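You operate a simulated robot arm through the tools that you are given. There is no shell and no other tool. Be economical: measure what you need, move in short steps, check, and stop when the job is done.

You are at the controls of a simulated two-armed robot. One attempt, no reset.

JOB
Push the rack drawer shut. Take the carton labelled "corn" from the dining table and leave it on the pink plate. Put the steel jug on the grey small tray. Screw the cap back on the syrup jug. Close the cream door of the dresser. Press the barometer glass two times. The order is free. Set down upright: steel jug.

Only the result counts: the job must be done as asked and must still hold three seconds after the hand-in. Knocking over, shifting, dropping, spilling or breaking anything else fails it. Lids that push on must go on centred and level and be pressed home; caps that screw on are set level and turned clockwise until they are tight.

ROBOT AND FRAMES
Two 7-joint arms with two-finger parallel grippers on one trunk, on a base that drives. Base frame: it is fixed to the floor where the robot stands at the start and does not move with it; the origin is under the middle of the robot, x ahead of it, y to its left, z up. Units: mm, degrees, N and s.
The left shoulder is at the start at [50, 177, 954], the right one opposite. With the tool pointing down near the work surface each hand reaches from about 100 to 680 mm from the robot's upright axis, wherever it stands, measured 20 degrees to its own side. Places, roughly: barometer glass [-900, -3800, 1200]; cream door of the dresser [-2100, -900, 400]; green carton, pink carton [-2000, 250, 750]; pink plate (23x23x3 cm) [-2300, 0, 800]; rack drawer [700, 0, 500]; small tray (20x34x5 cm) [-2300, 1000, 800]; steel jug (16x9x13 cm) [-2400, 1200, 800]; syrup jug [-2500, 1750, 750]. Payload 3.43 kg a hand.
The tool frame of a hand sits at the grasp point between the pads (the TCP): z along the fingers, y along the line on which they close. The tips reach 34 mm beyond it. Largest opening 128 mm; finger width 24, thickness 12; the body of the gripper, 48 by 130 mm, starts 96 mm behind the TCP.
Orientation is told as [roll, pitch, yaw] about the base's x, y, z axes, in that order, counted from this pose: with the fingers straight down and closing along the base's y, the tool's x points along the base's -x, its y along +y and its z along -z.

CONTROLS
- The arms move only by the tool nudge_tool. It takes "left_moves", "right_moves" or both (then of equal length, played together; a hand with none holds still); each is a list of rows, each a list of 3 entries, a list of its own where there are three numbers: the turn, a rotation vector about the base's x, y, z in degrees, then the shift along the base's x, y, z in mm, then the opening, from 0 (shut) to 1 (fully open). In form: [[[wx, wy, wz], [dx, dy, dz], grip], ...]. A call has 1 to 8 rows; each row is the pose to reach, as a shift and turn from the pose commanded when the call began. A row lasts 0.2 s, in which the tool goes at most 50 mm and 8.6 degrees; a call with a longer step from one row to the next is refused whole, and so is a gripper value outside its range. A pose out of reach is approached as far as the arm can. The call stops where the force on the tool passes 40 N (or 10 N more than at its start, if that is more) or the arm is blocked; 0.2 s more then pass. The fingers move at their own pace (about 108 mm/s each) and stop on an object; they squeeze with about 44 N. The grip force told is the motor's: it shows also when the fingers shut on nothing. Time passes only in rows, and 0.2 s behind the last, so rows that repeat a pose let the fingers close. The reply holds the time, the measured pose of the TCP, the force on the tool along the base axes, the opening and the grip force, in the units named above and with some noise, with the torque about the TCP (base axes, N m) and any sound that the robot's microphone picked up, and new pictures: "views" is both (left out), scene, wrist or none (wrist: the cameras of the hands that moved).
- Cameras (640 x 400 px; columns grow to the right, rows downward): "scene" is now at [140.4, -2.5, 1085.4]; the picture's right is [-0.06, -1.00, 0.00], its down [-0.84, 0.05, -0.54] and it looks along [0.54, -0.03, -0.84] (base axes); focal length 279 px, centre (320, 200). "left" rides on the left gripper at [76, 11, -160] in its tool frame; the picture's right is [-0.15, 0.99, 0.00], its down [-0.88, -0.13, -0.46] and it looks along [-0.45, -0.07, 0.89] (tool axes); focal length 234 px, centre (320, 200). "right" rides on the right gripper at [76, -11, -160] in its tool frame; the picture's right is [0.15, 0.99, 0.00], its down [-0.88, 0.13, -0.46] and it looks along [-0.45, 0.07, 0.89] (tool axes); focal length 234 px, centre (320, 200). There is no depth. A picture from a camera that has moved, and an enlarged one, comes with that camera's place and axes in the base frame and with its lens.
- move_column(by): slides the trunk up (or, below 0, down) by that many mm; the arms and the scene camera ride with it, the base frame stays. It gives what a move gives, with no picture.
- steer(legs): drives the robot by 1 to 6 legs, each [ahead, turn to the left] in mm and degrees, along the robot's own axes; the way and the turn of a leg run together, so that a leg with both is an arc; at most 1500 mm and 180 degrees a leg. The arms and the cameras ride along, it lands a little off, and it stops where it bumps. It gives what a move gives, and a new picture of the scene camera.
- turn_head(pan, tilt): turns the head with the scene camera to pan (to the left, within 80 degrees either way) and tilt (down, from -29 to 69), counted from straight ahead of the robot. It gives what a move gives, and a new picture of the scene camera.
- close_up(camera, box): a new picture of the part [left, top, right, bottom] of that camera's present view, enlarged. It takes no simulated time.
- job_done(): hands the job in; it is judged then, once.

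Work in short steps. Places have to be worked out from the pictures, the camera data and where the tool is seen: move nearer, look again, correct. Check each grasp and each placing, and mend what went wrong. You have 165 turns and 260 pictures in all, those below and enlarged ones among them. Open the grippers and draw the arms clear of the work before you hand the job in, unless the task says otherwise; then end with one line.

The tools are called after "Call:" as name(argument=value, ...) on one line, values as JSON. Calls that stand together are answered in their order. nudge_tool: Moves the arms, as the interface text tells. Its arguments: {"type":"object","properties":{"left_moves":{"type":"array"},"right_moves":{"type":"array"},"views":{"type":"string","enum":["both","scene","wrist","none"]}},"required":[]} The other tools are called the same way: move_column (by) slides the trunk up or down; steer (legs) drives the base; turn_head (pan, tilt) turns the head that bears the scene camera; close_up (camera, box) takes an enlarged picture of a part of a camera's view; job_done () hands the job in.

At the start:

```text
time_s: 0.0
left_tcp_pos: [475.4, 216.8, 706.9]
left_tool_rot: [0.1, 0.0, 0.0]
left_force: [0.5, 0.0, 0.5]
left_ft_torque: [0.03, -0.01, 0.02]
left_opening: 128.1
left_grip_force: 0.0
right_tcp_pos: [342.6, -146.1, 690.9]
right_tool_rot: [0.0, 0.0, 0.1]
right_force: [0.5, -0.6, 0.6]
right_ft_torque: [0.03, -0.02, -0.01]
right_opening: 128.1
right_grip_force: 0.0
trunk travel left (down, up): [-125.0, 276.0]
robot x, y, heading: [3.0, 0.9, 0.0]
head pan, tilt: [-3.3, 57.5]
```

scene: 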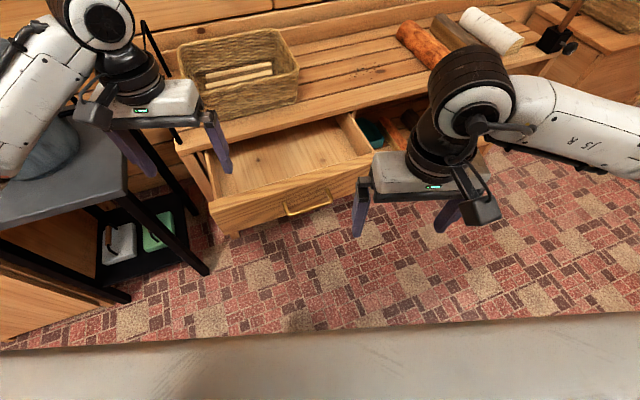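
right: 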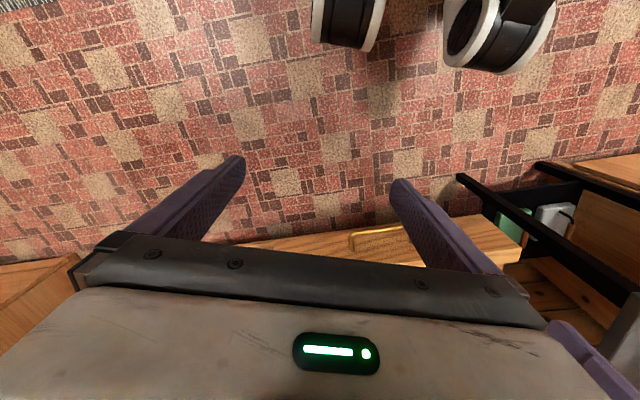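
left: 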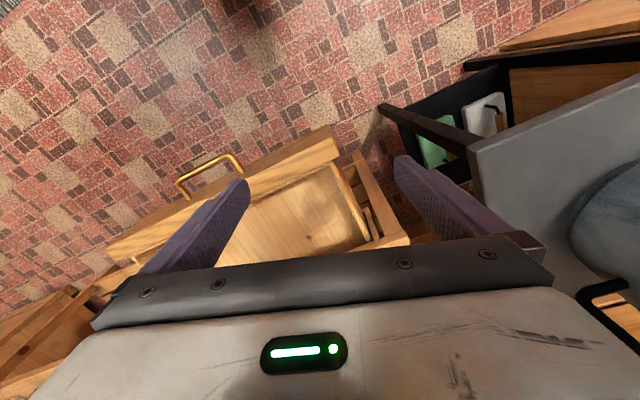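

The drawer front looks to run from about (498,236) to (595,-157), so it is skewed about 14°, with the handle near (520,10,490). I'll shut the right gripper, pitch it forward and lower it in front of the drawer.

Call:
nudge_tool(right_moves=[[[0, -7, 0], [0, 10, -20], 0], [[0, -14, 0], [0, 20, -40], 0], [[0, -21, 0], [0, 30, -60], 0], [[0, -28, 0], [0, 40, -80], 0], [[0, -35, 0], [0, 50, -100], 0], [[0, -42, 0], [0, 60, -120], 0], [[0, -49, 0], [0, 70, -140], 0], [[0, -54, 0], [0, 80, -160], 0]])

```text
time_s: 1.8
left_tcp_pos: [475.3, 216.8, 707.6]
left_tool_rot: [-0.1, 0.1, 0.0]
left_force: [0.3, -0.5, 0.8]
left_ft_torque: [0.01, -0.01, 0.0]
left_opening: 127.7
left_grip_force: 0.0
right_tcp_pos: [342.1, -64.2, 532.7]
right_tool_rot: [-0.2, -53.9, 0.1]
right_force: [-0.4, 0.0, 0.5]
right_ft_torque: [0.0, -0.02, 0.01]
right_opening: 0.0
right_grip_force: 33.5
trunk travel left (down, up): [-125.0, 276.0]
robot x, y, heading: [0.2, 2.2, -0.2]
head pan, tilt: [-3.3, 57.5]
camera scene: at [140.3, -2.6, 1085.5], right [-0.06, -1.0, 0.0], down [-0.84, 0.05, -0.54], along [0.54, -0.03, -0.84], focal length 279 px, centre (320, 200)
camera right: at [169.9, -74.4, 565.2], right [-0.08, 0.99, -0.12], down [0.15, 0.13, 0.98], along [0.98, 0.06, -0.16], focal length 234 px, centre (320, 200)
```

scene: 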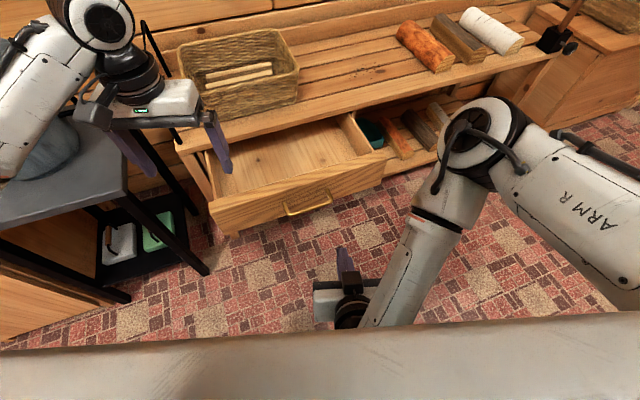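
right: 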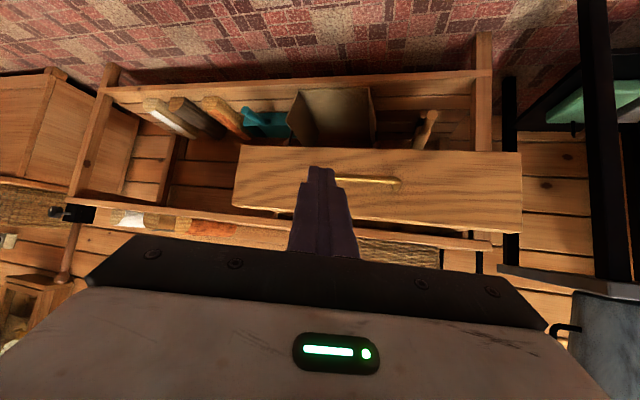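

The handle is near (495,5,500) and the drawer front spans about z 455–560. The fingertips are slightly right of the handle, so I'll advance to contact.

Call:
nudge_tool(right_moves=[[[0, 0, 0], [40, -12, -5], 0], [[0, 0, 0], [80, -14, -5], 0], [[0, 0, 0], [120, -14, -5], 0], [[0, 0, 0], [145, -14, -5], 0], [[0, 0, 0], [170, -10, -5], 0], [[0, 0, 0], [195, -4, -5], 0], [[0, 0, 0], [220, 2, -5], 0]])

```text
time_s: 3.4
left_tcp_pos: [476.8, 215.8, 708.8]
left_tool_rot: [0.1, 0.0, 0.0]
left_force: [-1.0, 0.0, 0.4]
left_ft_torque: [0.03, 0.04, 0.02]
left_opening: 128.0
left_grip_force: 0.0
right_tcp_pos: [562.5, -65.5, 525.1]
right_tool_rot: [0.0, -54.0, 0.0]
right_force: [-0.5, -0.1, 0.5]
right_ft_torque: [-0.01, -0.02, -0.01]
right_opening: 0.2
right_grip_force: 33.0
right hand out of reach, approached as far as the arm can: row 1, 2, 3, 4
trunk travel left (down, up): [-125.0, 276.0]
robot x, y, heading: [0.1, 2.7, 0.0]
head pan, tilt: [-3.3, 57.5]
camera scene: at [140.4, -2.5, 1085.4], right [-0.06, -1.0, 0.0], down [-0.84, 0.05, -0.54], along [0.54, -0.03, -0.84], focal length 279 px, centre (320, 200)
camera right: at [389.6, -75.8, 558.4], right [-0.09, 0.99, -0.12], down [0.15, 0.13, 0.98], along [0.98, 0.07, -0.16], focal length 234 px, centre (320, 200)
```

scene: 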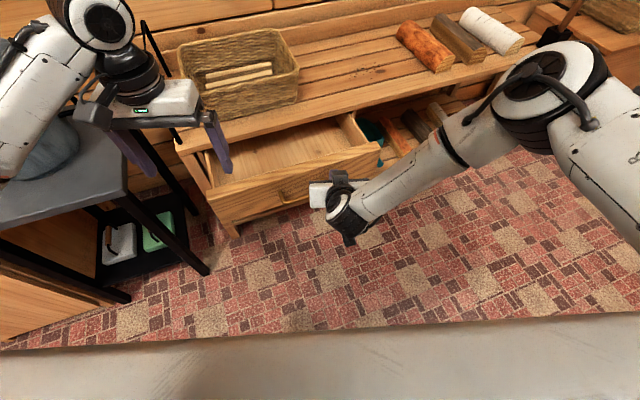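
right: 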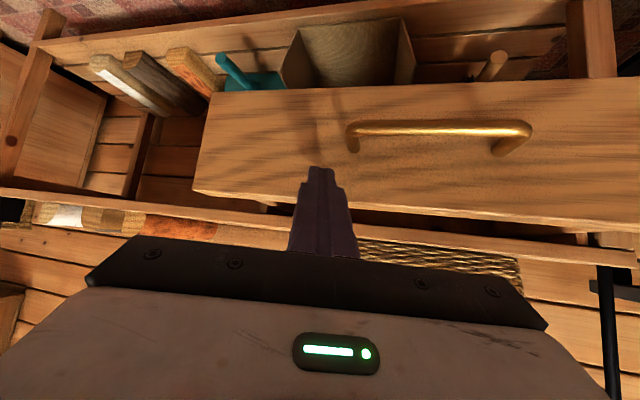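

No contact yet, so I'll keep going along the push direction.

Call:
nudge_tool(right_moves=[[[0, 0, 0], [20, 5, 0], 0], [[0, 0, 0], [40, 10, 0], 0], [[0, 0, 0], [58, 14, 0], 0], [[0, 0, 0], [76, 18, 0], 0], [[0, 0, 0], [94, 22, 0], 0], [[0, 0, 0], [112, 27, 0], 0], [[0, 0, 0], [130, 31, 0], 0]])

```text
time_s: 5.0
left_tcp_pos: [475.8, 216.3, 707.7]
left_tool_rot: [0.0, -0.1, 0.0]
left_force: [-0.3, 0.5, -0.1]
left_ft_torque: [-0.02, 0.01, 0.04]
left_opening: 128.3
left_grip_force: 0.0
right_tcp_pos: [692.4, -33.5, 526.0]
right_tool_rot: [0.0, -54.0, 0.1]
right_force: [0.4, -0.1, -0.3]
right_ft_torque: [0.03, 0.01, -0.02]
right_opening: 0.0
right_grip_force: 32.4
trunk travel left (down, up): [-125.0, 276.0]
robot x, y, heading: [0.7, 1.7, 0.1]
head pan, tilt: [-3.3, 57.5]
camera scene: at [140.4, -2.5, 1085.4], right [-0.06, -1.0, 0.0], down [-0.84, 0.05, -0.54], along [0.54, -0.03, -0.84], focal length 279 px, centre (320, 200)
camera right: at [520.1, -43.7, 557.9], right [-0.09, 0.99, -0.12], down [0.15, 0.13, 0.98], along [0.99, 0.07, -0.16], focal length 234 px, centre (320, 200)
```

scene: 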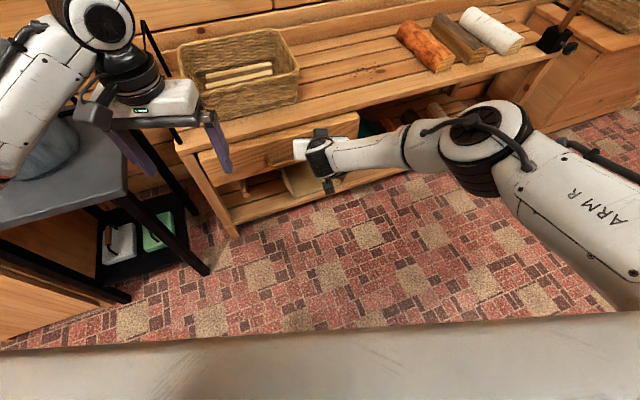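
right: 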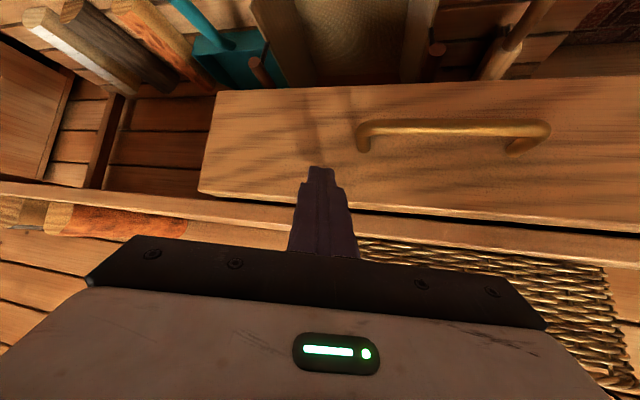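

The drawer is sliding and close to flush, so I'll keep pushing until it stops.

Call:
nudge_tool(right_moves=[[[0, 0, 0], [12, 3, 0], 0], [[0, 0, 0], [24, 6, 0], 0], [[0, 0, 0], [36, 9, 0], 0], [[0, 0, 0], [48, 12, 0], 0], [[0, 0, 0], [60, 15, 0], 0], [[0, 0, 0], [72, 18, 0], 0], [[0, 0, 0], [84, 21, 0], 0]])

```text
time_s: 5.6
left_tcp_pos: [474.1, 214.1, 708.8]
left_tool_rot: [0.1, -0.1, -0.1]
left_force: [0.0, -0.9, 0.5]
left_ft_torque: [-0.02, -0.04, -0.01]
left_opening: 127.9
left_grip_force: 0.0
right_tcp_pos: [712.2, -28.9, 526.7]
right_tool_rot: [-0.2, -53.7, -0.2]
right_force: [-24.9, -5.6, 18.0]
right_ft_torque: [0.12, -0.3, 0.03]
right_opening: 0.1
right_grip_force: 32.7
trunk travel left (down, up): [-125.0, 276.0]
robot x, y, heading: [0.1, -0.3, -0.0]
head pan, tilt: [-3.3, 57.5]
stopped in row 3 (right hand): the force on the tool passed its limit (the readings are from after the stop); the commanded pose is now the measured one
camera scene: at [137.2, -3.1, 1086.2], right [-0.06, -1.0, 0.0], down [-0.84, 0.05, -0.54], along [0.54, -0.03, -0.84], focal length 279 px, centre (320, 200)
camera right: at [538.8, -37.8, 558.1], right [-0.08, 0.99, -0.12], down [0.15, 0.13, 0.98], along [0.98, 0.06, -0.16], focal length 234 px, centre (320, 200)
```

scene: 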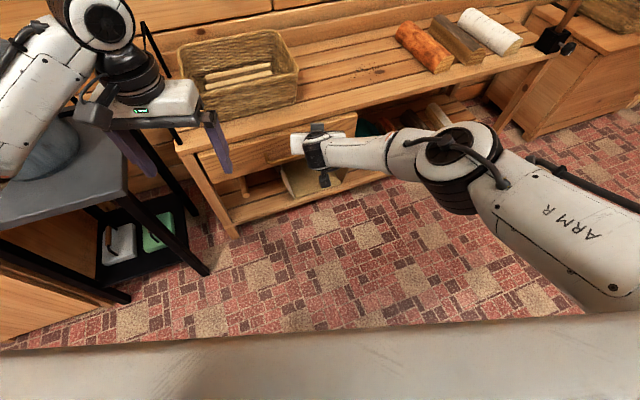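
right: 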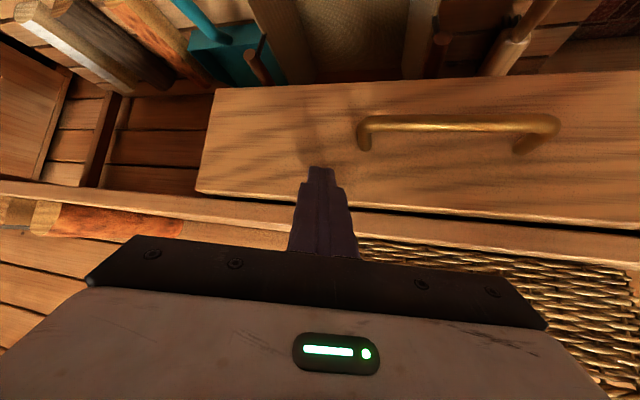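

It stopped firmly, most likely at the end stop. I'll push once more to confirm.

Call:
nudge_tool(right_moves=[[[0, 0, 0], [10, 2, 0], 0], [[0, 0, 0], [20, 5, 0], 0], [[0, 0, 0], [30, 7, 0], 0]], views="none")

Call:
nudge_tool(right_moves=[[[0, 0, 0], [-40, -8, 0], 0], [[0, 0, 0], [-85, -16, 0], 0], [[0, 0, 0], [-130, -24, 0], 0], [[0, 6, 0], [-170, -30, 20], 0], [[0, 12, 0], [-210, -40, 60], 0], [[0, 20, 0], [-240, -50, 100], 0], [[0, 28, 0], [-270, -60, 140], 0], [[0, 36, 0], [-300, -70, 170], 0]])

```text
time_s: 5.9
left_tcp_pos: [473.3, 213.1, 708.1]
left_tool_rot: [0.1, -0.3, -0.2]
left_force: [-0.1, 0.1, -0.3]
left_ft_torque: [0.0, 0.02, 0.02]
left_opening: 128.1
left_grip_force: 0.0
right_tcp_pos: [711.1, -28.5, 524.8]
right_tool_rot: [-0.1, -53.7, -0.4]
right_force: [-24.3, -6.1, 17.3]
right_ft_torque: [0.13, -0.34, 0.03]
right_opening: 0.0
right_grip_force: 33.1
trunk travel left (down, up): [-125.0, 276.0]
robot x, y, heading: [1.5, 1.0, -0.2]
head pan, tilt: [-3.3, 57.5]
stopped in row 1 (right hand): the force on the tool passed its limit (the readings are from after the stop); the commanded pose is now the measured one
```

```text
refused: row 5 steps farther than a row can; nothing moved
```

It's at its stop. I'll retreat in smaller steps.

Call:
nudge_tool(right_moves=[[[0, 0, 0], [-40, -8, 0], 0], [[0, 0, 0], [-85, -16, 0], 0], [[0, 0, 0], [-130, -24, 0], 0], [[0, 7, 0], [-165, -30, 20], 0], [[0, 14, 0], [-200, -36, 45], 0], [[0, 22, 0], [-230, -42, 75], 0], [[0, 30, 0], [-260, -48, 105], 0], [[0, 38, 0], [-290, -54, 135], 0]], views="scene")

```text
time_s: 7.7
left_tcp_pos: [474.9, 214.2, 708.3]
left_tool_rot: [0.0, 0.1, -0.1]
left_force: [0.7, -0.5, 0.2]
left_ft_torque: [-0.02, 0.02, -0.02]
left_opening: 128.0
left_grip_force: 0.1
right_tcp_pos: [422.9, -80.9, 657.8]
right_tool_rot: [-0.4, -15.4, -0.2]
right_force: [0.7, 0.0, 0.1]
right_ft_torque: [0.03, 0.02, 0.03]
right_opening: 0.0
right_grip_force: 33.3
trunk travel left (down, up): [-125.0, 276.0]
robot x, y, heading: [1.1, -4.0, -0.1]
head pan, tilt: [-3.3, 57.5]
camera scene: at [139.6, -3.0, 1085.4], right [-0.06, -1.0, 0.0], down [-0.84, 0.05, -0.54], along [0.54, -0.03, -0.84], focal length 279 px, centre (320, 200)
```

scene: 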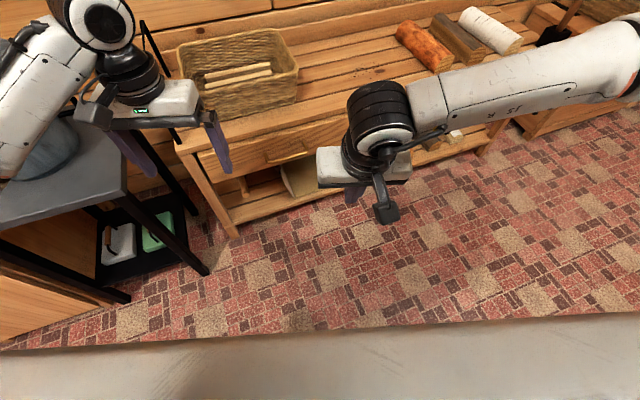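

The drawer is shut. I'll tuck both hands up and in before driving.

Call:
nudge_tool(left_moves=[[[0, 0, 0], [-25, 0, 30], 0], [[0, 0, 0], [-50, 0, 60], 0], [[0, 0, 0], [-75, 0, 90], 0], [[0, 0, 0], [-100, 0, 120], 0], [[0, 0, 0], [-125, 0, 150], 0], [[0, 0, 0], [-150, 0, 180], 0], [[0, 0, 0], [-175, 0, 210], 0]], right_moves=[[[0, 2, 0], [-17, -18, 30], 0], [[0, 4, 0], [-34, -36, 65], 0], [[0, 6, 0], [-50, -54, 100], 0], [[0, 9, 0], [-70, -72, 140], 0], [[0, 12, 0], [-90, -90, 180], 0], [[0, 15, 0], [-110, -108, 220], 0], [[0, 15.4, 0], [-123, -120, 260], 0]], views="none")

Call:
steer(legs=[[-600, 0], [0, 90]])

Call:
turn_head(pan=75, tilt=20)

```text
time_s: 9.3
left_tcp_pos: [300.4, 215.4, 916.6]
left_tool_rot: [0.0, 0.0, -0.1]
left_force: [-0.3, -0.1, -0.4]
left_ft_torque: [0.02, 0.06, 0.0]
left_opening: 0.0
left_grip_force: 32.8
right_tcp_pos: [299.0, -200.4, 915.1]
right_tool_rot: [-0.4, 0.0, -0.1]
right_force: [0.2, -0.2, 0.3]
right_ft_torque: [0.02, 0.02, 0.02]
right_opening: 0.0
right_grip_force: 33.2
trunk travel left (down, up): [-125.0, 276.0]
robot x, y, heading: [-3.5, -0.9, -0.4]
head pan, tilt: [-3.3, 57.5]
```

```text
time_s: 16.6
left_tcp_pos: [-825.8, 296.2, 916.1]
left_tool_rot: [0.0, 0.0, 91.1]
left_force: [-0.6, 0.8, 0.6]
left_ft_torque: [0.01, -0.01, -0.01]
left_opening: 0.0
left_grip_force: 32.8
right_tcp_pos: [-411.2, 303.6, 914.6]
right_tool_rot: [-0.4, -0.1, 91.0]
right_force: [0.2, 0.7, -0.3]
right_ft_torque: [0.01, 0.0, -0.02]
right_opening: 0.0
right_grip_force: 32.8
trunk travel left (down, up): [-125.0, 276.0]
robot x, y, heading: [-602.0, -5.2, 90.9]
head pan, tilt: [-3.3, 57.5]
camera scene: at [-600.9, 138.9, 1085.4], right [1.0, -0.04, 0.0], down [-0.03, -0.84, -0.54], along [0.02, 0.54, -0.84], focal length 279 px, centre (320, 200)
```

scene: 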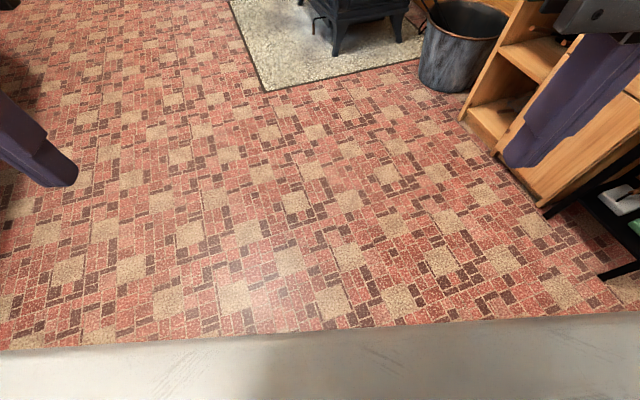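

```text
time_s: 18.1
left_tcp_pos: [-825.6, 295.3, 917.0]
left_tool_rot: [-0.1, 0.0, 91.0]
left_force: [1.4, 0.6, 0.9]
left_ft_torque: [0.01, 0.03, 0.01]
left_opening: 0.0
left_grip_force: 32.5
right_tcp_pos: [-411.4, 302.0, 915.8]
right_tool_rot: [-0.5, -0.2, 91.1]
right_force: [0.3, 0.5, 0.8]
right_ft_torque: [-0.02, 0.02, -0.04]
right_opening: 0.1
right_grip_force: 32.9
trunk travel left (down, up): [-125.0, 276.0]
robot x, y, heading: [-605.1, -0.6, 91.3]
head pan, tilt: [75.0, 20.0]
camera scene: at [-694.0, 91.9, 1140.5], right [0.24, 0.97, 0.0], down [0.33, -0.08, -0.94], along [-0.91, 0.23, -0.34], focal length 279 px, centre (320, 200)
```

scene: 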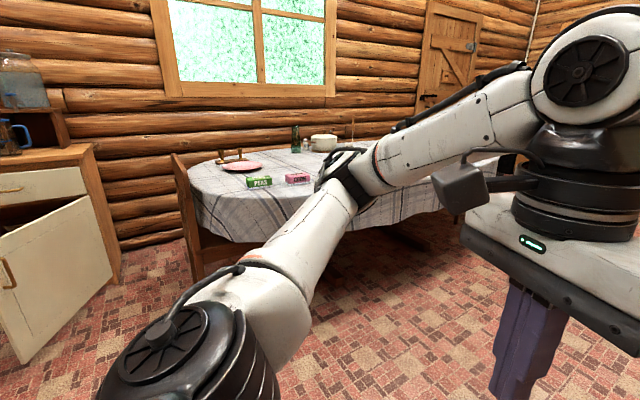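

I can see the dresser with its open cream door and the dining table with the cartons and plate. I'll turn to face −x and look.

Call:
steer(legs=[[0, 89]])

Call:
turn_head(pan=-10, tilt=15)

Call:
turn_head(pan=40, tilt=25)

```text
time_s: 22.3
left_tcp_pos: [-903.7, -219.9, 917.1]
left_tool_rot: [0.0, -0.1, -179.7]
left_force: [0.4, 0.2, -0.5]
left_ft_torque: [0.01, -0.02, -0.01]
left_opening: 0.2
left_grip_force: 33.3
right_tcp_pos: [-906.0, 194.2, 915.2]
right_tool_rot: [-0.4, -0.1, -179.6]
right_force: [0.3, -0.3, -0.4]
right_ft_torque: [-0.01, -0.02, 0.02]
right_opening: 0.3
right_grip_force: 33.3
trunk travel left (down, up): [-125.0, 276.0]
robot x, y, heading: [-604.6, 0.6, -179.6]
head pan, tilt: [75.0, 20.0]
camera scene: at [-695.6, -91.2, 1140.6], right [-0.97, 0.25, 0.0], down [0.09, 0.33, -0.94], along [-0.24, -0.91, -0.34], focal length 279 px, centre (320, 200)
```

scene: 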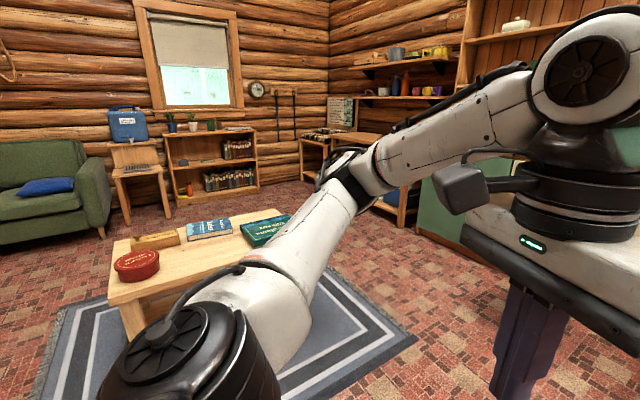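

```text
time_s: 23.9
left_tcp_pos: [-903.3, -220.0, 916.3]
left_tool_rot: [0.0, 0.1, -179.6]
left_force: [0.5, -0.5, 0.6]
left_ft_torque: [-0.01, -0.01, -0.01]
left_opening: 0.0
left_grip_force: 32.8
right_tcp_pos: [-906.3, 192.8, 915.8]
right_tool_rot: [-0.3, -0.1, -179.6]
right_force: [-0.5, 0.1, 0.6]
right_ft_torque: [0.02, -0.01, 0.02]
right_opening: 0.1
right_grip_force: 33.3
trunk travel left (down, up): [-125.0, 276.0]
robot x, y, heading: [-604.2, 0.9, -179.5]
head pan, tilt: [-10.0, 15.0]
camera scene: at [-764.4, 14.3, 1148.7], right [0.17, 0.99, 0.0], down [0.26, -0.04, -0.97], along [-0.95, 0.16, -0.26], focal length 279 px, centre (320, 200)
```

scene: 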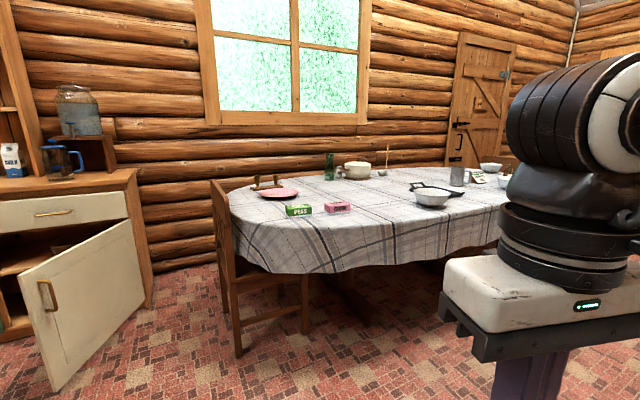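

```text
time_s: 25.0
left_tcp_pos: [-902.8, -221.0, 916.6]
left_tool_rot: [0.1, 0.0, -179.6]
left_force: [-0.5, -0.3, -0.7]
left_ft_torque: [0.04, 0.01, -0.02]
left_opening: 0.1
left_grip_force: 32.9
right_tcp_pos: [-905.7, 194.3, 915.5]
right_tool_rot: [-0.3, 0.0, -179.6]
right_force: [0.1, -0.8, 0.2]
right_ft_torque: [-0.01, 0.05, 0.0]
right_opening: 0.0
right_grip_force: 32.9
trunk travel left (down, up): [-125.0, 276.0]
robot x, y, heading: [-604.1, -2.1, -179.4]
head pan, tilt: [40.0, 25.0]
camera scene: at [-742.4, -60.8, 1132.5], right [-0.65, 0.76, 0.0], down [0.32, 0.27, -0.91], along [-0.69, -0.59, -0.42], focal length 279 px, centre (320, 200)
```

scene: 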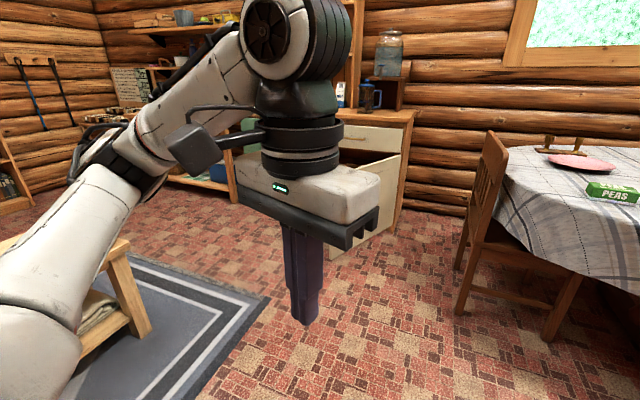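

The green carton is labelled PEAS and the pink one CORN. I estimate corn at (-2020,310) and the plate at (-2350,0). I'll drive nearer and look down.

Call:
steer(legs=[[800, 0]])

Call:
turn_head(pan=-5, tilt=38)

```text
time_s: 29.3
left_tcp_pos: [-1699.0, -216.3, 916.8]
left_tool_rot: [0.0, 0.1, 179.5]
left_force: [-0.6, -0.2, -0.5]
left_ft_torque: [0.03, 0.01, -0.03]
left_opening: 0.0
left_grip_force: 32.9
right_tcp_pos: [-1695.3, 197.3, 914.8]
right_tool_rot: [-0.2, -0.1, 179.6]
right_force: [0.0, -0.6, 0.4]
right_ft_torque: [-0.01, 0.0, 0.02]
right_opening: 0.0
right_grip_force: 33.0
trunk travel left (down, up): [-125.0, 276.0]
robot x, y, heading: [-1398.0, 0.1, 179.6]
head pan, tilt: [40.0, 25.0]
camera scene: at [-1535.5, -59.6, 1132.5], right [-0.64, 0.77, 0.0], down [0.33, 0.27, -0.91], along [-0.7, -0.58, -0.42], focal length 279 px, centre (320, 200)
```

scene: 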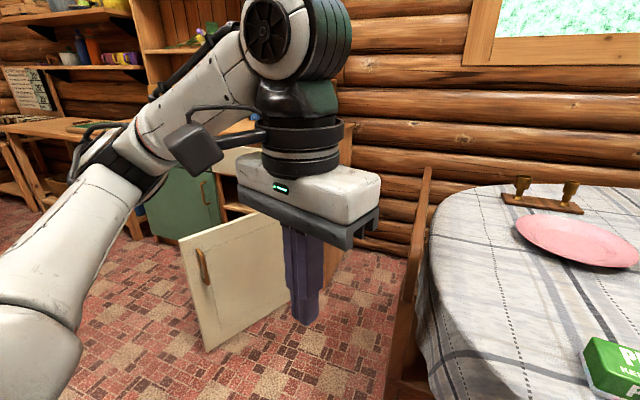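

```text
time_s: 30.4
left_tcp_pos: [-1698.5, -217.5, 917.3]
left_tool_rot: [0.1, 0.0, 179.5]
left_force: [0.2, 0.4, 0.2]
left_ft_torque: [-0.01, 0.01, 0.0]
left_opening: 0.1
left_grip_force: 33.1
right_tcp_pos: [-1695.4, 197.6, 913.7]
right_tool_rot: [-0.4, 0.0, 179.6]
right_force: [0.3, 0.5, 0.2]
right_ft_torque: [0.0, -0.03, 0.0]
right_opening: 0.0
right_grip_force: 33.0
trunk travel left (down, up): [-125.0, 276.0]
robot x, y, heading: [-1399.5, 0.4, 179.5]
head pan, tilt: [-5.0, 38.0]
camera scene: at [-1550.5, 7.2, 1112.2], right [0.09, 1.0, 0.0], down [0.61, -0.06, -0.79], along [-0.78, 0.07, -0.62], focal length 279 px, centre (320, 200)
```

scene: 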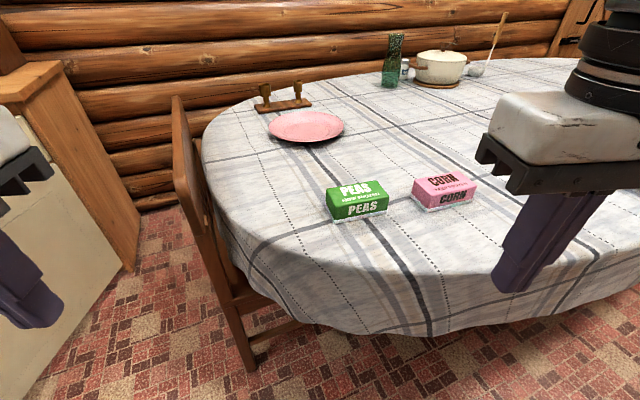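

Corn is near (-2000,305) with its long axis along y, and the plate is near (-2361,38), which is a long reach over the table edge. I'll look down to see how far my base extends.

Call:
turn_head(pan=0, tilt=69)

Call:
turn_head(pan=35, tilt=55)

```text
time_s: 31.4
left_tcp_pos: [-1700.4, -215.7, 917.5]
left_tool_rot: [0.0, 0.1, 179.6]
left_force: [-0.1, 0.7, -0.1]
left_ft_torque: [0.0, 0.02, 0.0]
left_opening: 0.0
left_grip_force: 33.0
right_tcp_pos: [-1695.8, 197.7, 914.8]
right_tool_rot: [-0.4, -0.1, 179.6]
right_force: [-0.4, -0.5, -0.3]
right_ft_torque: [0.01, -0.03, -0.01]
right_opening: 0.0
right_grip_force: 32.9
trunk travel left (down, up): [-125.0, 276.0]
robot x, y, heading: [-1391.9, -1.0, 179.7]
head pan, tilt: [0.0, 68.8]
camera scene: at [-1520.5, -0.5, 1073.1], right [0.01, 1.0, 0.0], down [0.93, -0.01, -0.36], along [-0.36, 0.0, -0.93], focal length 279 px, centre (320, 200)
```

scene: 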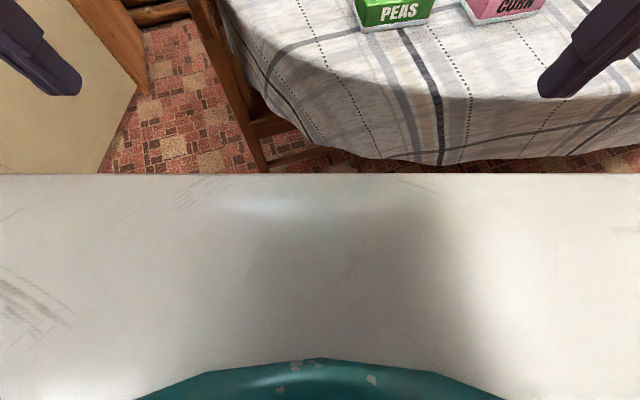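

```text
time_s: 32.4
left_tcp_pos: [-1699.4, -217.4, 916.2]
left_tool_rot: [0.0, 0.1, 179.6]
left_force: [-0.1, 0.8, -0.7]
left_ft_torque: [-0.03, -0.02, 0.0]
left_opening: 0.0
left_grip_force: 33.0
right_tcp_pos: [-1695.2, 197.6, 914.7]
right_tool_rot: [-0.4, -0.1, 179.5]
right_force: [-0.2, -0.1, -0.6]
right_ft_torque: [0.0, 0.0, 0.02]
right_opening: 0.0
right_grip_force: 32.5
trunk travel left (down, up): [-125.0, 276.0]
robot x, y, heading: [-1392.6, -1.7, 179.5]
head pan, tilt: [35.0, 55.0]
camera scene: at [-1523.9, -41.8, 1088.4], right [-0.57, 0.82, 0.0], down [0.67, 0.47, -0.57], along [-0.47, -0.33, -0.82], focal length 279 px, centre (320, 200)
```

scene: 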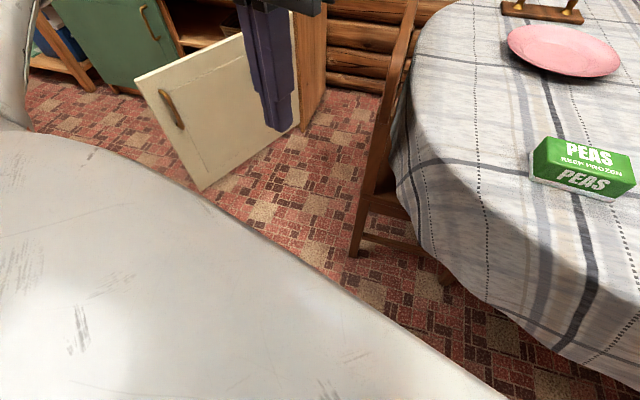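

The grey shelf is my own chest top, so the base is hidden from here. A wrist-camera picture should show the base and how much clearance it has.

Call:
close_up(camera="right", box=[0, 0, 640, 400])

Call:
close_up(camera="left", box=[0, 0, 640, 400])

```text
1.00 times, centred on (320, 200) of right
camera zoom: at [-1618.2, 207.7, 1075.0], right [0.14, -0.99, -0.01], down [-0.88, -0.13, 0.46], along [-0.45, -0.06, -0.89], focal length 234 px, centre (320, 200)
```

zoom: 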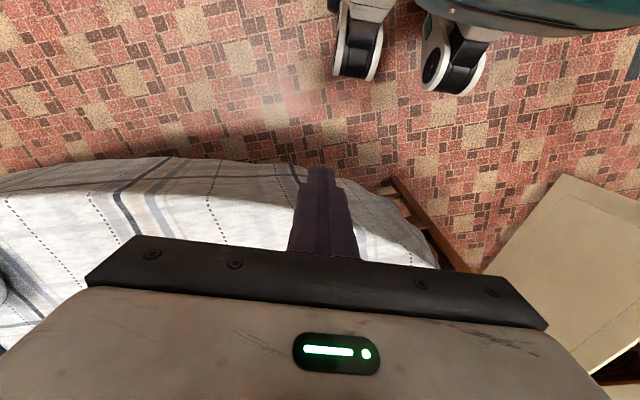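

```text
1.00 times, centred on (320, 200) of left
camera zoom: at [-1623.5, -228.8, 1077.1], right [-0.15, -0.99, 0.0], down [-0.88, 0.14, 0.46], along [-0.45, 0.07, -0.89], focal length 234 px, centre (320, 200)
```

zoom: 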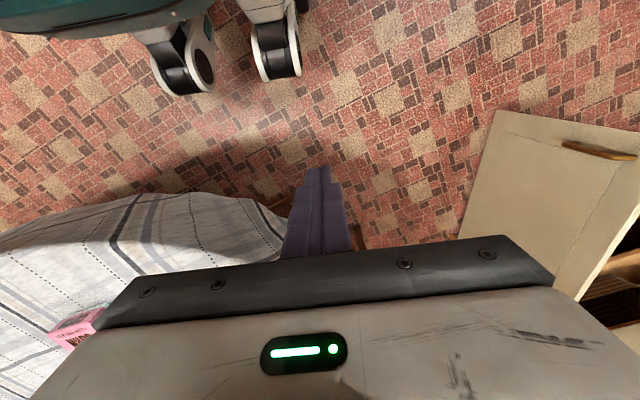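

Both wrist pictures agree that the base extends about 205 mm ahead. I'll raise the left hand to clear the chair back and drive to about (-1590,-100), where the right shoulder lines up with the plate.

Call:
nudge_tool(left_moves=[[[0, 0, 0], [10, 0, 45], 0], [[0, 0, 0], [20, 0, 90], 0], [[0, 0, 0], [30, 0, 130], 0]], views="none")

Call:
steer(legs=[[0, 27], [210, 0], [0, -27]])

Call:
turn_head(pan=-15, tilt=50)

```text
time_s: 33.2
left_tcp_pos: [-1668.8, -219.7, 1045.6]
left_tool_rot: [0.0, 0.2, 179.7]
left_force: [0.5, -0.5, 0.2]
left_ft_torque: [0.05, -0.02, 0.0]
left_opening: 0.0
left_grip_force: 33.1
right_tcp_pos: [-1694.1, 197.7, 915.6]
right_tool_rot: [-0.3, -0.1, 179.6]
right_force: [-0.8, 0.6, 0.1]
right_ft_torque: [0.01, 0.02, 0.01]
right_opening: 0.0
right_grip_force: 32.8
trunk travel left (down, up): [-125.0, 276.0]
robot x, y, heading: [-1397.9, -4.8, 179.6]
head pan, tilt: [35.0, 55.0]
```

```text
time_s: 37.5
left_tcp_pos: [-1859.5, -307.7, 1044.9]
left_tool_rot: [0.0, -0.1, 178.7]
left_force: [0.9, -0.1, -0.1]
left_ft_torque: [0.03, 0.0, -0.02]
left_opening: 0.1
left_grip_force: 32.8
right_tcp_pos: [-1881.0, 108.5, 915.3]
right_tool_rot: [-0.4, 0.0, 178.7]
right_force: [-0.1, -0.7, 0.3]
right_ft_torque: [0.01, -0.02, -0.02]
right_opening: 0.1
right_grip_force: 33.3
trunk travel left (down, up): [-125.0, 276.0]
robot x, y, heading: [-1587.7, -92.3, 178.8]
head pan, tilt: [35.0, 55.0]
camera scene: at [-1712.9, -133.0, 1088.5], right [-0.56, 0.83, 0.0], down [0.68, 0.46, -0.57], along [-0.48, -0.32, -0.82], focal length 279 px, centre (320, 200)
```

scene: 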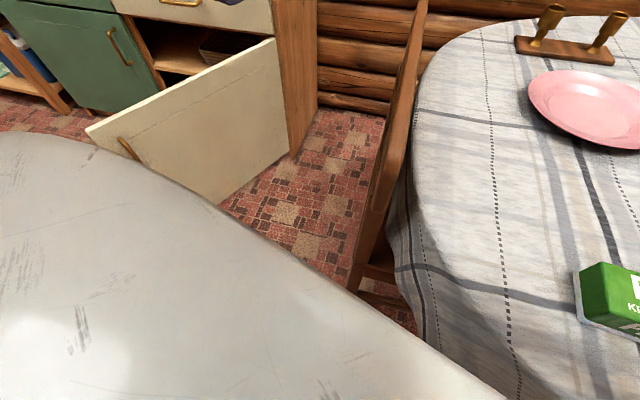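

```text
time_s: 38.7
left_tcp_pos: [-1860.0, -308.0, 1045.4]
left_tool_rot: [0.0, 0.0, 178.9]
left_force: [-0.4, 1.3, -0.7]
left_ft_torque: [0.02, 0.01, 0.0]
left_opening: 0.0
left_grip_force: 32.8
right_tcp_pos: [-1880.3, 109.2, 915.9]
right_tool_rot: [-0.4, -0.1, 178.8]
right_force: [0.2, -0.9, 0.6]
right_ft_torque: [0.01, -0.01, 0.0]
right_opening: 0.1
right_grip_force: 33.0
trunk travel left (down, up): [-125.0, 276.0]
robot x, y, heading: [-1586.9, -95.0, 178.7]
head pan, tilt: [-15.0, 50.0]
camera scene: at [-1726.9, -71.6, 1095.0], right [0.28, 0.96, 0.0], down [0.74, -0.21, -0.64], along [-0.62, 0.18, -0.77], focal length 279 px, centre (320, 200)
```

scene: 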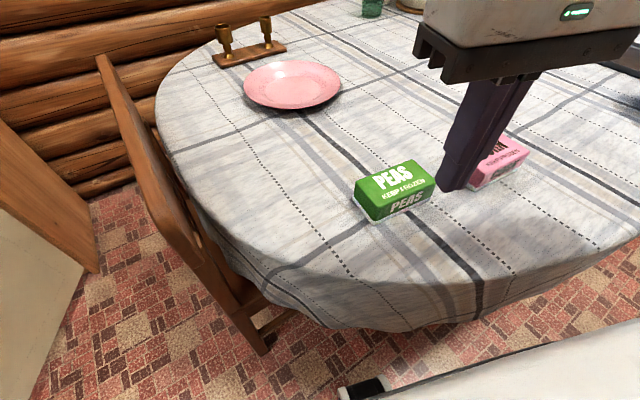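

The plate is at about (-2355,42) and corn at about (-2000,305). I'll yaw the right hand so its fingers close across the short side of the carton.

Call:
nudge_tool(right_moves=[[[0, 0, -8.5], [-8, 10, 10], 0.5], [[0, 0, -17], [-16, 20, 20], 1], [[0, 0, -25.5], [-24, 30, 30], 1], [[0, 0, -34], [-32, 40, 40], 1], [[0, 0, -42.5], [-40, 50, 50], 1], [[0, 0, -51], [-48, 60, 50], 1], [[0, 0, -59.5], [-56, 70, 50], 1], [[0, 0, -68], [-64, 80, 50], 1]], views="none")

Call:
nudge_tool(right_moves=[[[7.24, 1.95, -2.8], [-14, 22, 0], 1], [[14.5, 3.9, -5.5], [-28, 45, 0], 1], [[21.7, 5.85, -8.3], [-42, 68, 0], 1], [[28.96, 7.8, -11.1], [-56, 92, 0], 1], [[28.96, 7.8, -11.1], [-56, 92, 0], 1]])

```text
time_s: 40.5
left_tcp_pos: [-1860.9, -308.9, 1044.8]
left_tool_rot: [0.0, -0.1, 178.8]
left_force: [0.3, -0.3, 0.4]
left_ft_torque: [0.02, -0.01, 0.01]
left_opening: 0.0
left_grip_force: 32.7
right_tcp_pos: [-1945.6, 188.1, 964.7]
right_tool_rot: [-0.4, -0.1, 110.7]
right_force: [0.2, -0.1, 0.3]
right_ft_torque: [0.0, -0.01, 0.0]
right_opening: 127.9
right_grip_force: 0.0
trunk travel left (down, up): [-125.0, 276.0]
robot x, y, heading: [-1584.8, -95.8, 178.9]
head pan, tilt: [-15.0, 50.0]
```

```text
time_s: 41.7
left_tcp_pos: [-1860.8, -307.0, 1044.0]
left_tool_rot: [0.0, 0.0, 178.8]
left_force: [0.8, -0.7, -0.3]
left_ft_torque: [-0.01, 0.01, 0.02]
left_opening: 0.0
left_grip_force: 32.7
right_tcp_pos: [-2001.3, 281.2, 964.2]
right_tool_rot: [-0.4, -30.1, 99.5]
right_force: [0.6, 0.1, 0.5]
right_ft_torque: [0.02, -0.02, -0.02]
right_opening: 127.9
right_grip_force: 0.1
trunk travel left (down, up): [-125.0, 276.0]
robot x, y, heading: [-1583.0, -95.3, 179.0]
head pan, tilt: [-15.0, 50.0]
camera scene: at [-1726.9, -71.5, 1095.0], right [0.28, 0.96, 0.0], down [0.74, -0.21, -0.64], along [-0.62, 0.18, -0.77], focal length 279 px, centre (320, 200)
camera right: at [-1967.1, 139.1, 1064.8], right [-0.96, -0.28, -0.08], down [-0.22, 0.5, 0.84], along [-0.2, 0.82, -0.54], focal length 234 px, centre (320, 200)
```

scene: 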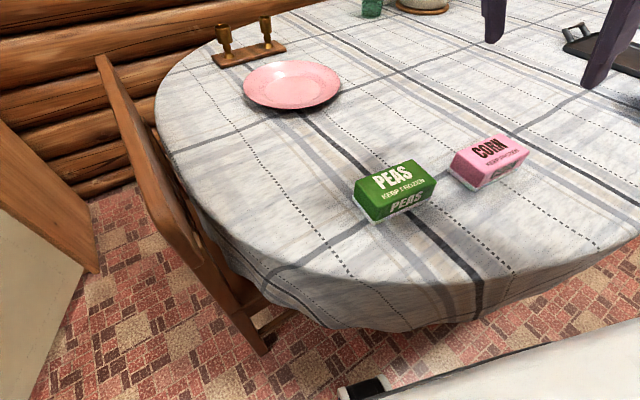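
right: 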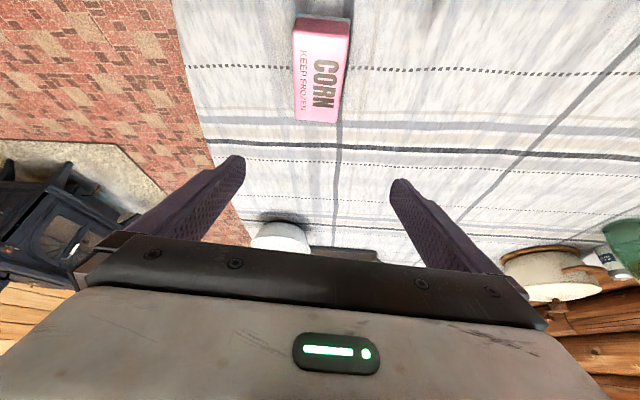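

From the two views the corn carton is centred at about (-1993,304), 60 mm wide with its top near z 788. I'll descend onto it.

Call:
nudge_tool(right_moves=[[[0, 0, 0], [4, 12, -45], 1], [[0, 0, 0], [8, 23, -90], 1], [[0, 0, 0], [8, 23, -125], 1], [[0, 0, 0], [8, 23, -150], 1], [[0, 0, 0], [8, 23, -169], 1]])

```text
time_s: 42.9
left_tcp_pos: [-1860.8, -307.7, 1045.0]
left_tool_rot: [-0.1, 0.0, 178.7]
left_force: [-0.2, -0.2, -0.2]
left_ft_torque: [-0.01, -0.02, 0.0]
left_opening: 0.2
left_grip_force: 32.9
right_tcp_pos: [-1993.7, 303.5, 797.1]
right_tool_rot: [-0.4, -30.0, 99.4]
right_force: [0.8, 0.4, -0.2]
right_ft_torque: [0.0, -0.01, 0.02]
right_opening: 128.1
right_grip_force: 0.0
trunk travel left (down, up): [-125.0, 276.0]
robot x, y, heading: [-1582.1, -94.9, 179.0]
head pan, tilt: [-15.0, 50.0]
camera scene: at [-1727.0, -71.5, 1095.0], right [0.28, 0.96, 0.0], down [0.74, -0.21, -0.64], along [-0.62, 0.18, -0.77], focal length 279 px, centre (320, 200)
camera right: at [-1959.4, 162.4, 897.3], right [-0.96, -0.28, -0.08], down [-0.22, 0.51, 0.83], along [-0.2, 0.81, -0.55], focal length 234 px, centre (320, 200)
```

scene: 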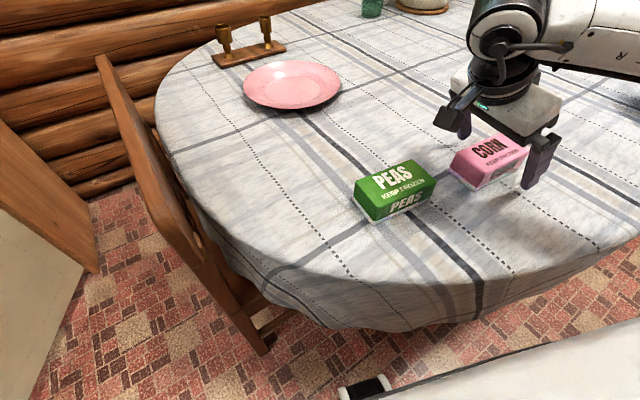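
right: 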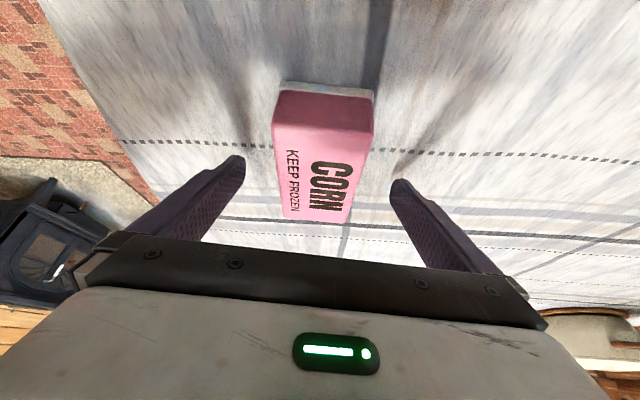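

The carton is centred between the fingers, so I'll close and check.

Call:
nudge_tool(right_moves=[[[0, 0, 0], [0, 0, -4], 0.6], [[0, 0, 0], [0, 0, -4], 0.4], [[0, 0, 0], [0, 0, -4], 0.3], [[0, 0, 0], [0, 0, -4], 0.3], [[0, 0, 0], [0, 0, -4], 0.3]])

```text
time_s: 44.1
left_tcp_pos: [-1861.6, -307.4, 1044.5]
left_tool_rot: [0.0, 0.0, 178.7]
left_force: [-0.1, 0.2, -0.2]
left_ft_torque: [0.01, 0.02, 0.07]
left_opening: 0.0
left_grip_force: 32.8
right_tcp_pos: [-1993.4, 304.0, 793.0]
right_tool_rot: [-0.4, -30.0, 99.5]
right_force: [0.0, -0.7, -1.0]
right_ft_torque: [-0.02, 0.09, -0.02]
right_opening: 59.4
right_grip_force: 44.1
trunk travel left (down, up): [-125.0, 276.0]
robot x, y, heading: [-1587.0, -97.9, 178.9]
head pan, tilt: [-15.0, 50.0]
camera scene: at [-1727.0, -71.5, 1095.0], right [0.28, 0.96, 0.0], down [0.74, -0.21, -0.64], along [-0.62, 0.18, -0.77], focal length 279 px, centre (320, 200)
camera right: at [-1959.5, 162.1, 893.3], right [-0.96, -0.28, -0.08], down [-0.22, 0.51, 0.83], along [-0.2, 0.81, -0.55], focal length 234 px, centre (320, 200)
```

scene: 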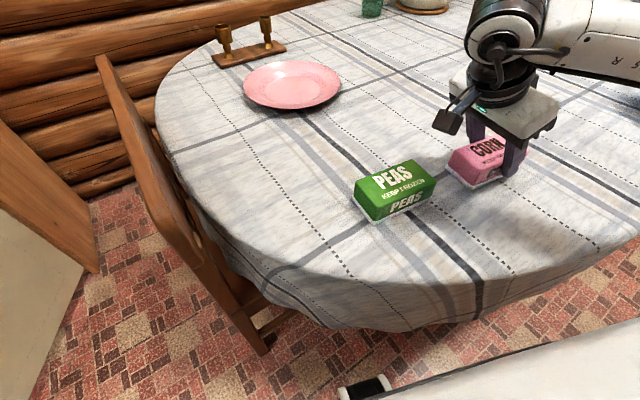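
right: 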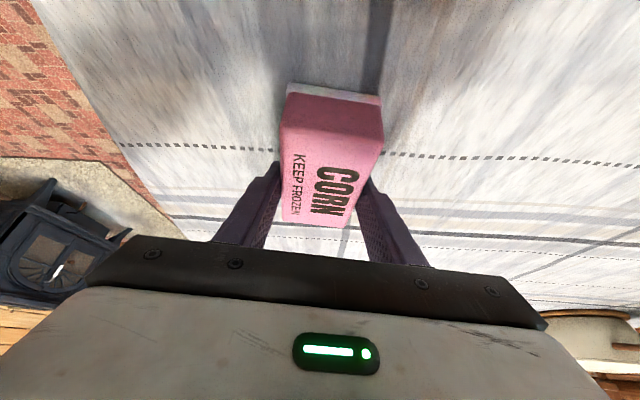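

The grip is firm at 59.4 mm. I'll lift and swing it round so the lean points toward the plate.

Call:
nudge_tool(right_moves=[[[0, 0, 0], [0, 0, 40], 0.3], [[0, 0, 0], [0, 0, 85], 0.3], [[0, 0, 8.5], [0, -10, 120], 0.3], [[0, 0, 17], [-10, -30, 130], 0.3], [[0, 0, 25.5], [-20, -50, 130], 0.3], [[0, 0, 34], [-40, -70, 130], 0.3], [[0, 0, 42.5], [-60, -95, 130], 0.3], [[0, 0, 51], [-80, -120, 130], 0.3]], views="none")

Call:
nudge_tool(right_moves=[[[0, 0, 8], [-35, -20, 0], 0.3], [[0, 0, 16], [-75, -40, 0], 0.3], [[0, 0, 24], [-115, -60, 0], 0.3], [[0, 0, 30], [-155, -80, 0], 0.3], [[0, 0, 30], [-200, -100, 0], 0.3], [[0, 0, 30], [-240, -125, 0], 0.3], [[0, 0, 30], [-270, -138, 0], 0.3], [[0, 0, 30], [-270, -138, 0], 0.3]])

```text
time_s: 45.9
left_tcp_pos: [-1860.3, -309.3, 1045.0]
left_tool_rot: [0.0, 0.1, 178.9]
left_force: [0.6, 0.7, 1.4]
left_ft_torque: [0.02, 0.0, 0.02]
left_opening: 0.0
left_grip_force: 32.6
right_tcp_pos: [-2072.9, 183.9, 922.2]
right_tool_rot: [-0.4, -29.9, 150.6]
right_force: [-0.9, 0.3, -2.7]
right_ft_torque: [-0.01, 0.01, 0.04]
right_opening: 59.6
right_grip_force: 43.8
trunk travel left (down, up): [-125.0, 276.0]
robot x, y, heading: [-1585.3, -97.4, 178.9]
head pan, tilt: [-15.0, 50.0]
```

```text
time_s: 47.7
left_tcp_pos: [-1860.5, -307.8, 1045.2]
left_tool_rot: [0.0, 0.0, 178.8]
left_force: [0.0, 0.0, -0.6]
left_ft_torque: [0.04, 0.01, 0.0]
left_opening: 0.0
left_grip_force: 32.5
right_tcp_pos: [-2321.0, 52.8, 922.0]
right_tool_rot: [-0.4, -30.1, -179.5]
right_force: [-0.3, 0.4, -2.5]
right_ft_torque: [0.0, 0.04, -0.01]
right_opening: 59.5
right_grip_force: 44.1
right hand out of reach, approached as far as the arm can: row 7, 8
trunk travel left (down, up): [-125.0, 276.0]
robot x, y, heading: [-1582.1, -96.8, 178.9]
head pan, tilt: [-15.0, 50.0]
camera scene: at [-1727.1, -71.5, 1094.9], right [0.28, 0.96, 0.0], down [0.74, -0.21, -0.64], along [-0.62, 0.18, -0.77], focal length 279 px, centre (320, 200)
camera right: at [-2175.2, 64.7, 1022.8], right [0.13, -0.99, -0.08], down [-0.53, -0.14, 0.83], along [-0.84, -0.07, -0.55], focal length 234 px, centre (320, 200)
```

scene: 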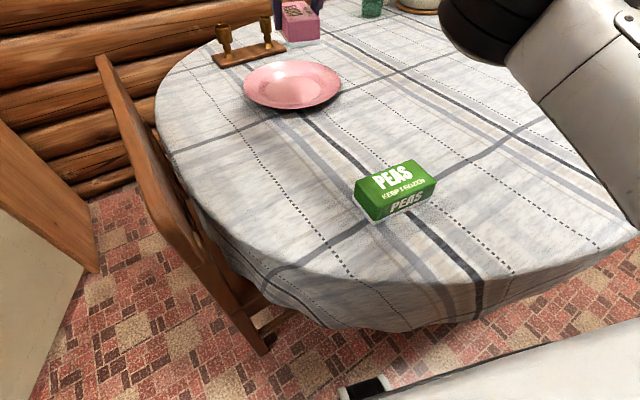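
right: 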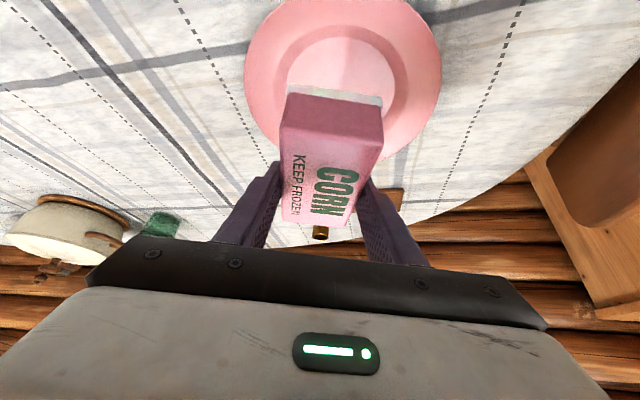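

The plate centre is at about (-2345,41). I'll lower while moving the last bit forward, since reach improves at lower height.

Call:
nudge_tool(right_moves=[[[0, 0, 0], [0, -6, -40], 0.3], [[0, 0, 0], [-8, -12, -75], 0.3], [[0, 0, 0], [-18, -12, -100], 0.3], [[0, 0, 0], [-22, -12, -108], 0.3]])

```text
time_s: 48.7
left_tcp_pos: [-1861.6, -308.3, 1045.0]
left_tool_rot: [0.0, 0.1, 178.8]
left_force: [-0.4, 0.2, 0.3]
left_ft_torque: [0.03, 0.01, 0.02]
left_opening: 0.0
left_grip_force: 33.1
right_tcp_pos: [-2345.9, 40.7, 814.7]
right_tool_rot: [-0.4, -30.0, -179.5]
right_force: [-0.4, 0.7, -2.1]
right_ft_torque: [0.01, 0.03, 0.0]
right_opening: 59.6
right_grip_force: 43.9
trunk travel left (down, up): [-125.0, 276.0]
robot x, y, heading: [-1584.1, -93.5, 178.9]
head pan, tilt: [-15.0, 50.0]
camera scene: at [-1727.2, -71.5, 1094.9], right [0.28, 0.96, 0.0], down [0.74, -0.21, -0.64], along [-0.62, 0.18, -0.77], focal length 279 px, centre (320, 200)
camera right: at [-2199.0, 53.4, 914.4], right [0.13, -0.99, -0.08], down [-0.53, -0.14, 0.83], along [-0.84, -0.07, -0.55], focal length 234 px, centre (320, 200)
```

scene: 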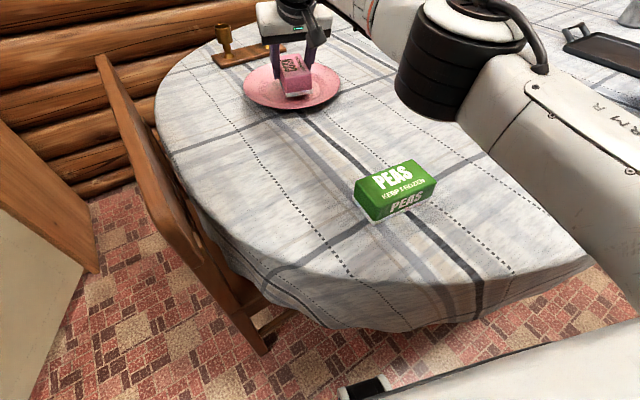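
right: 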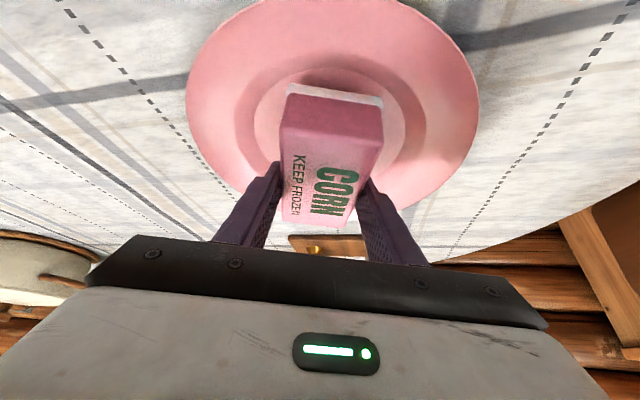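

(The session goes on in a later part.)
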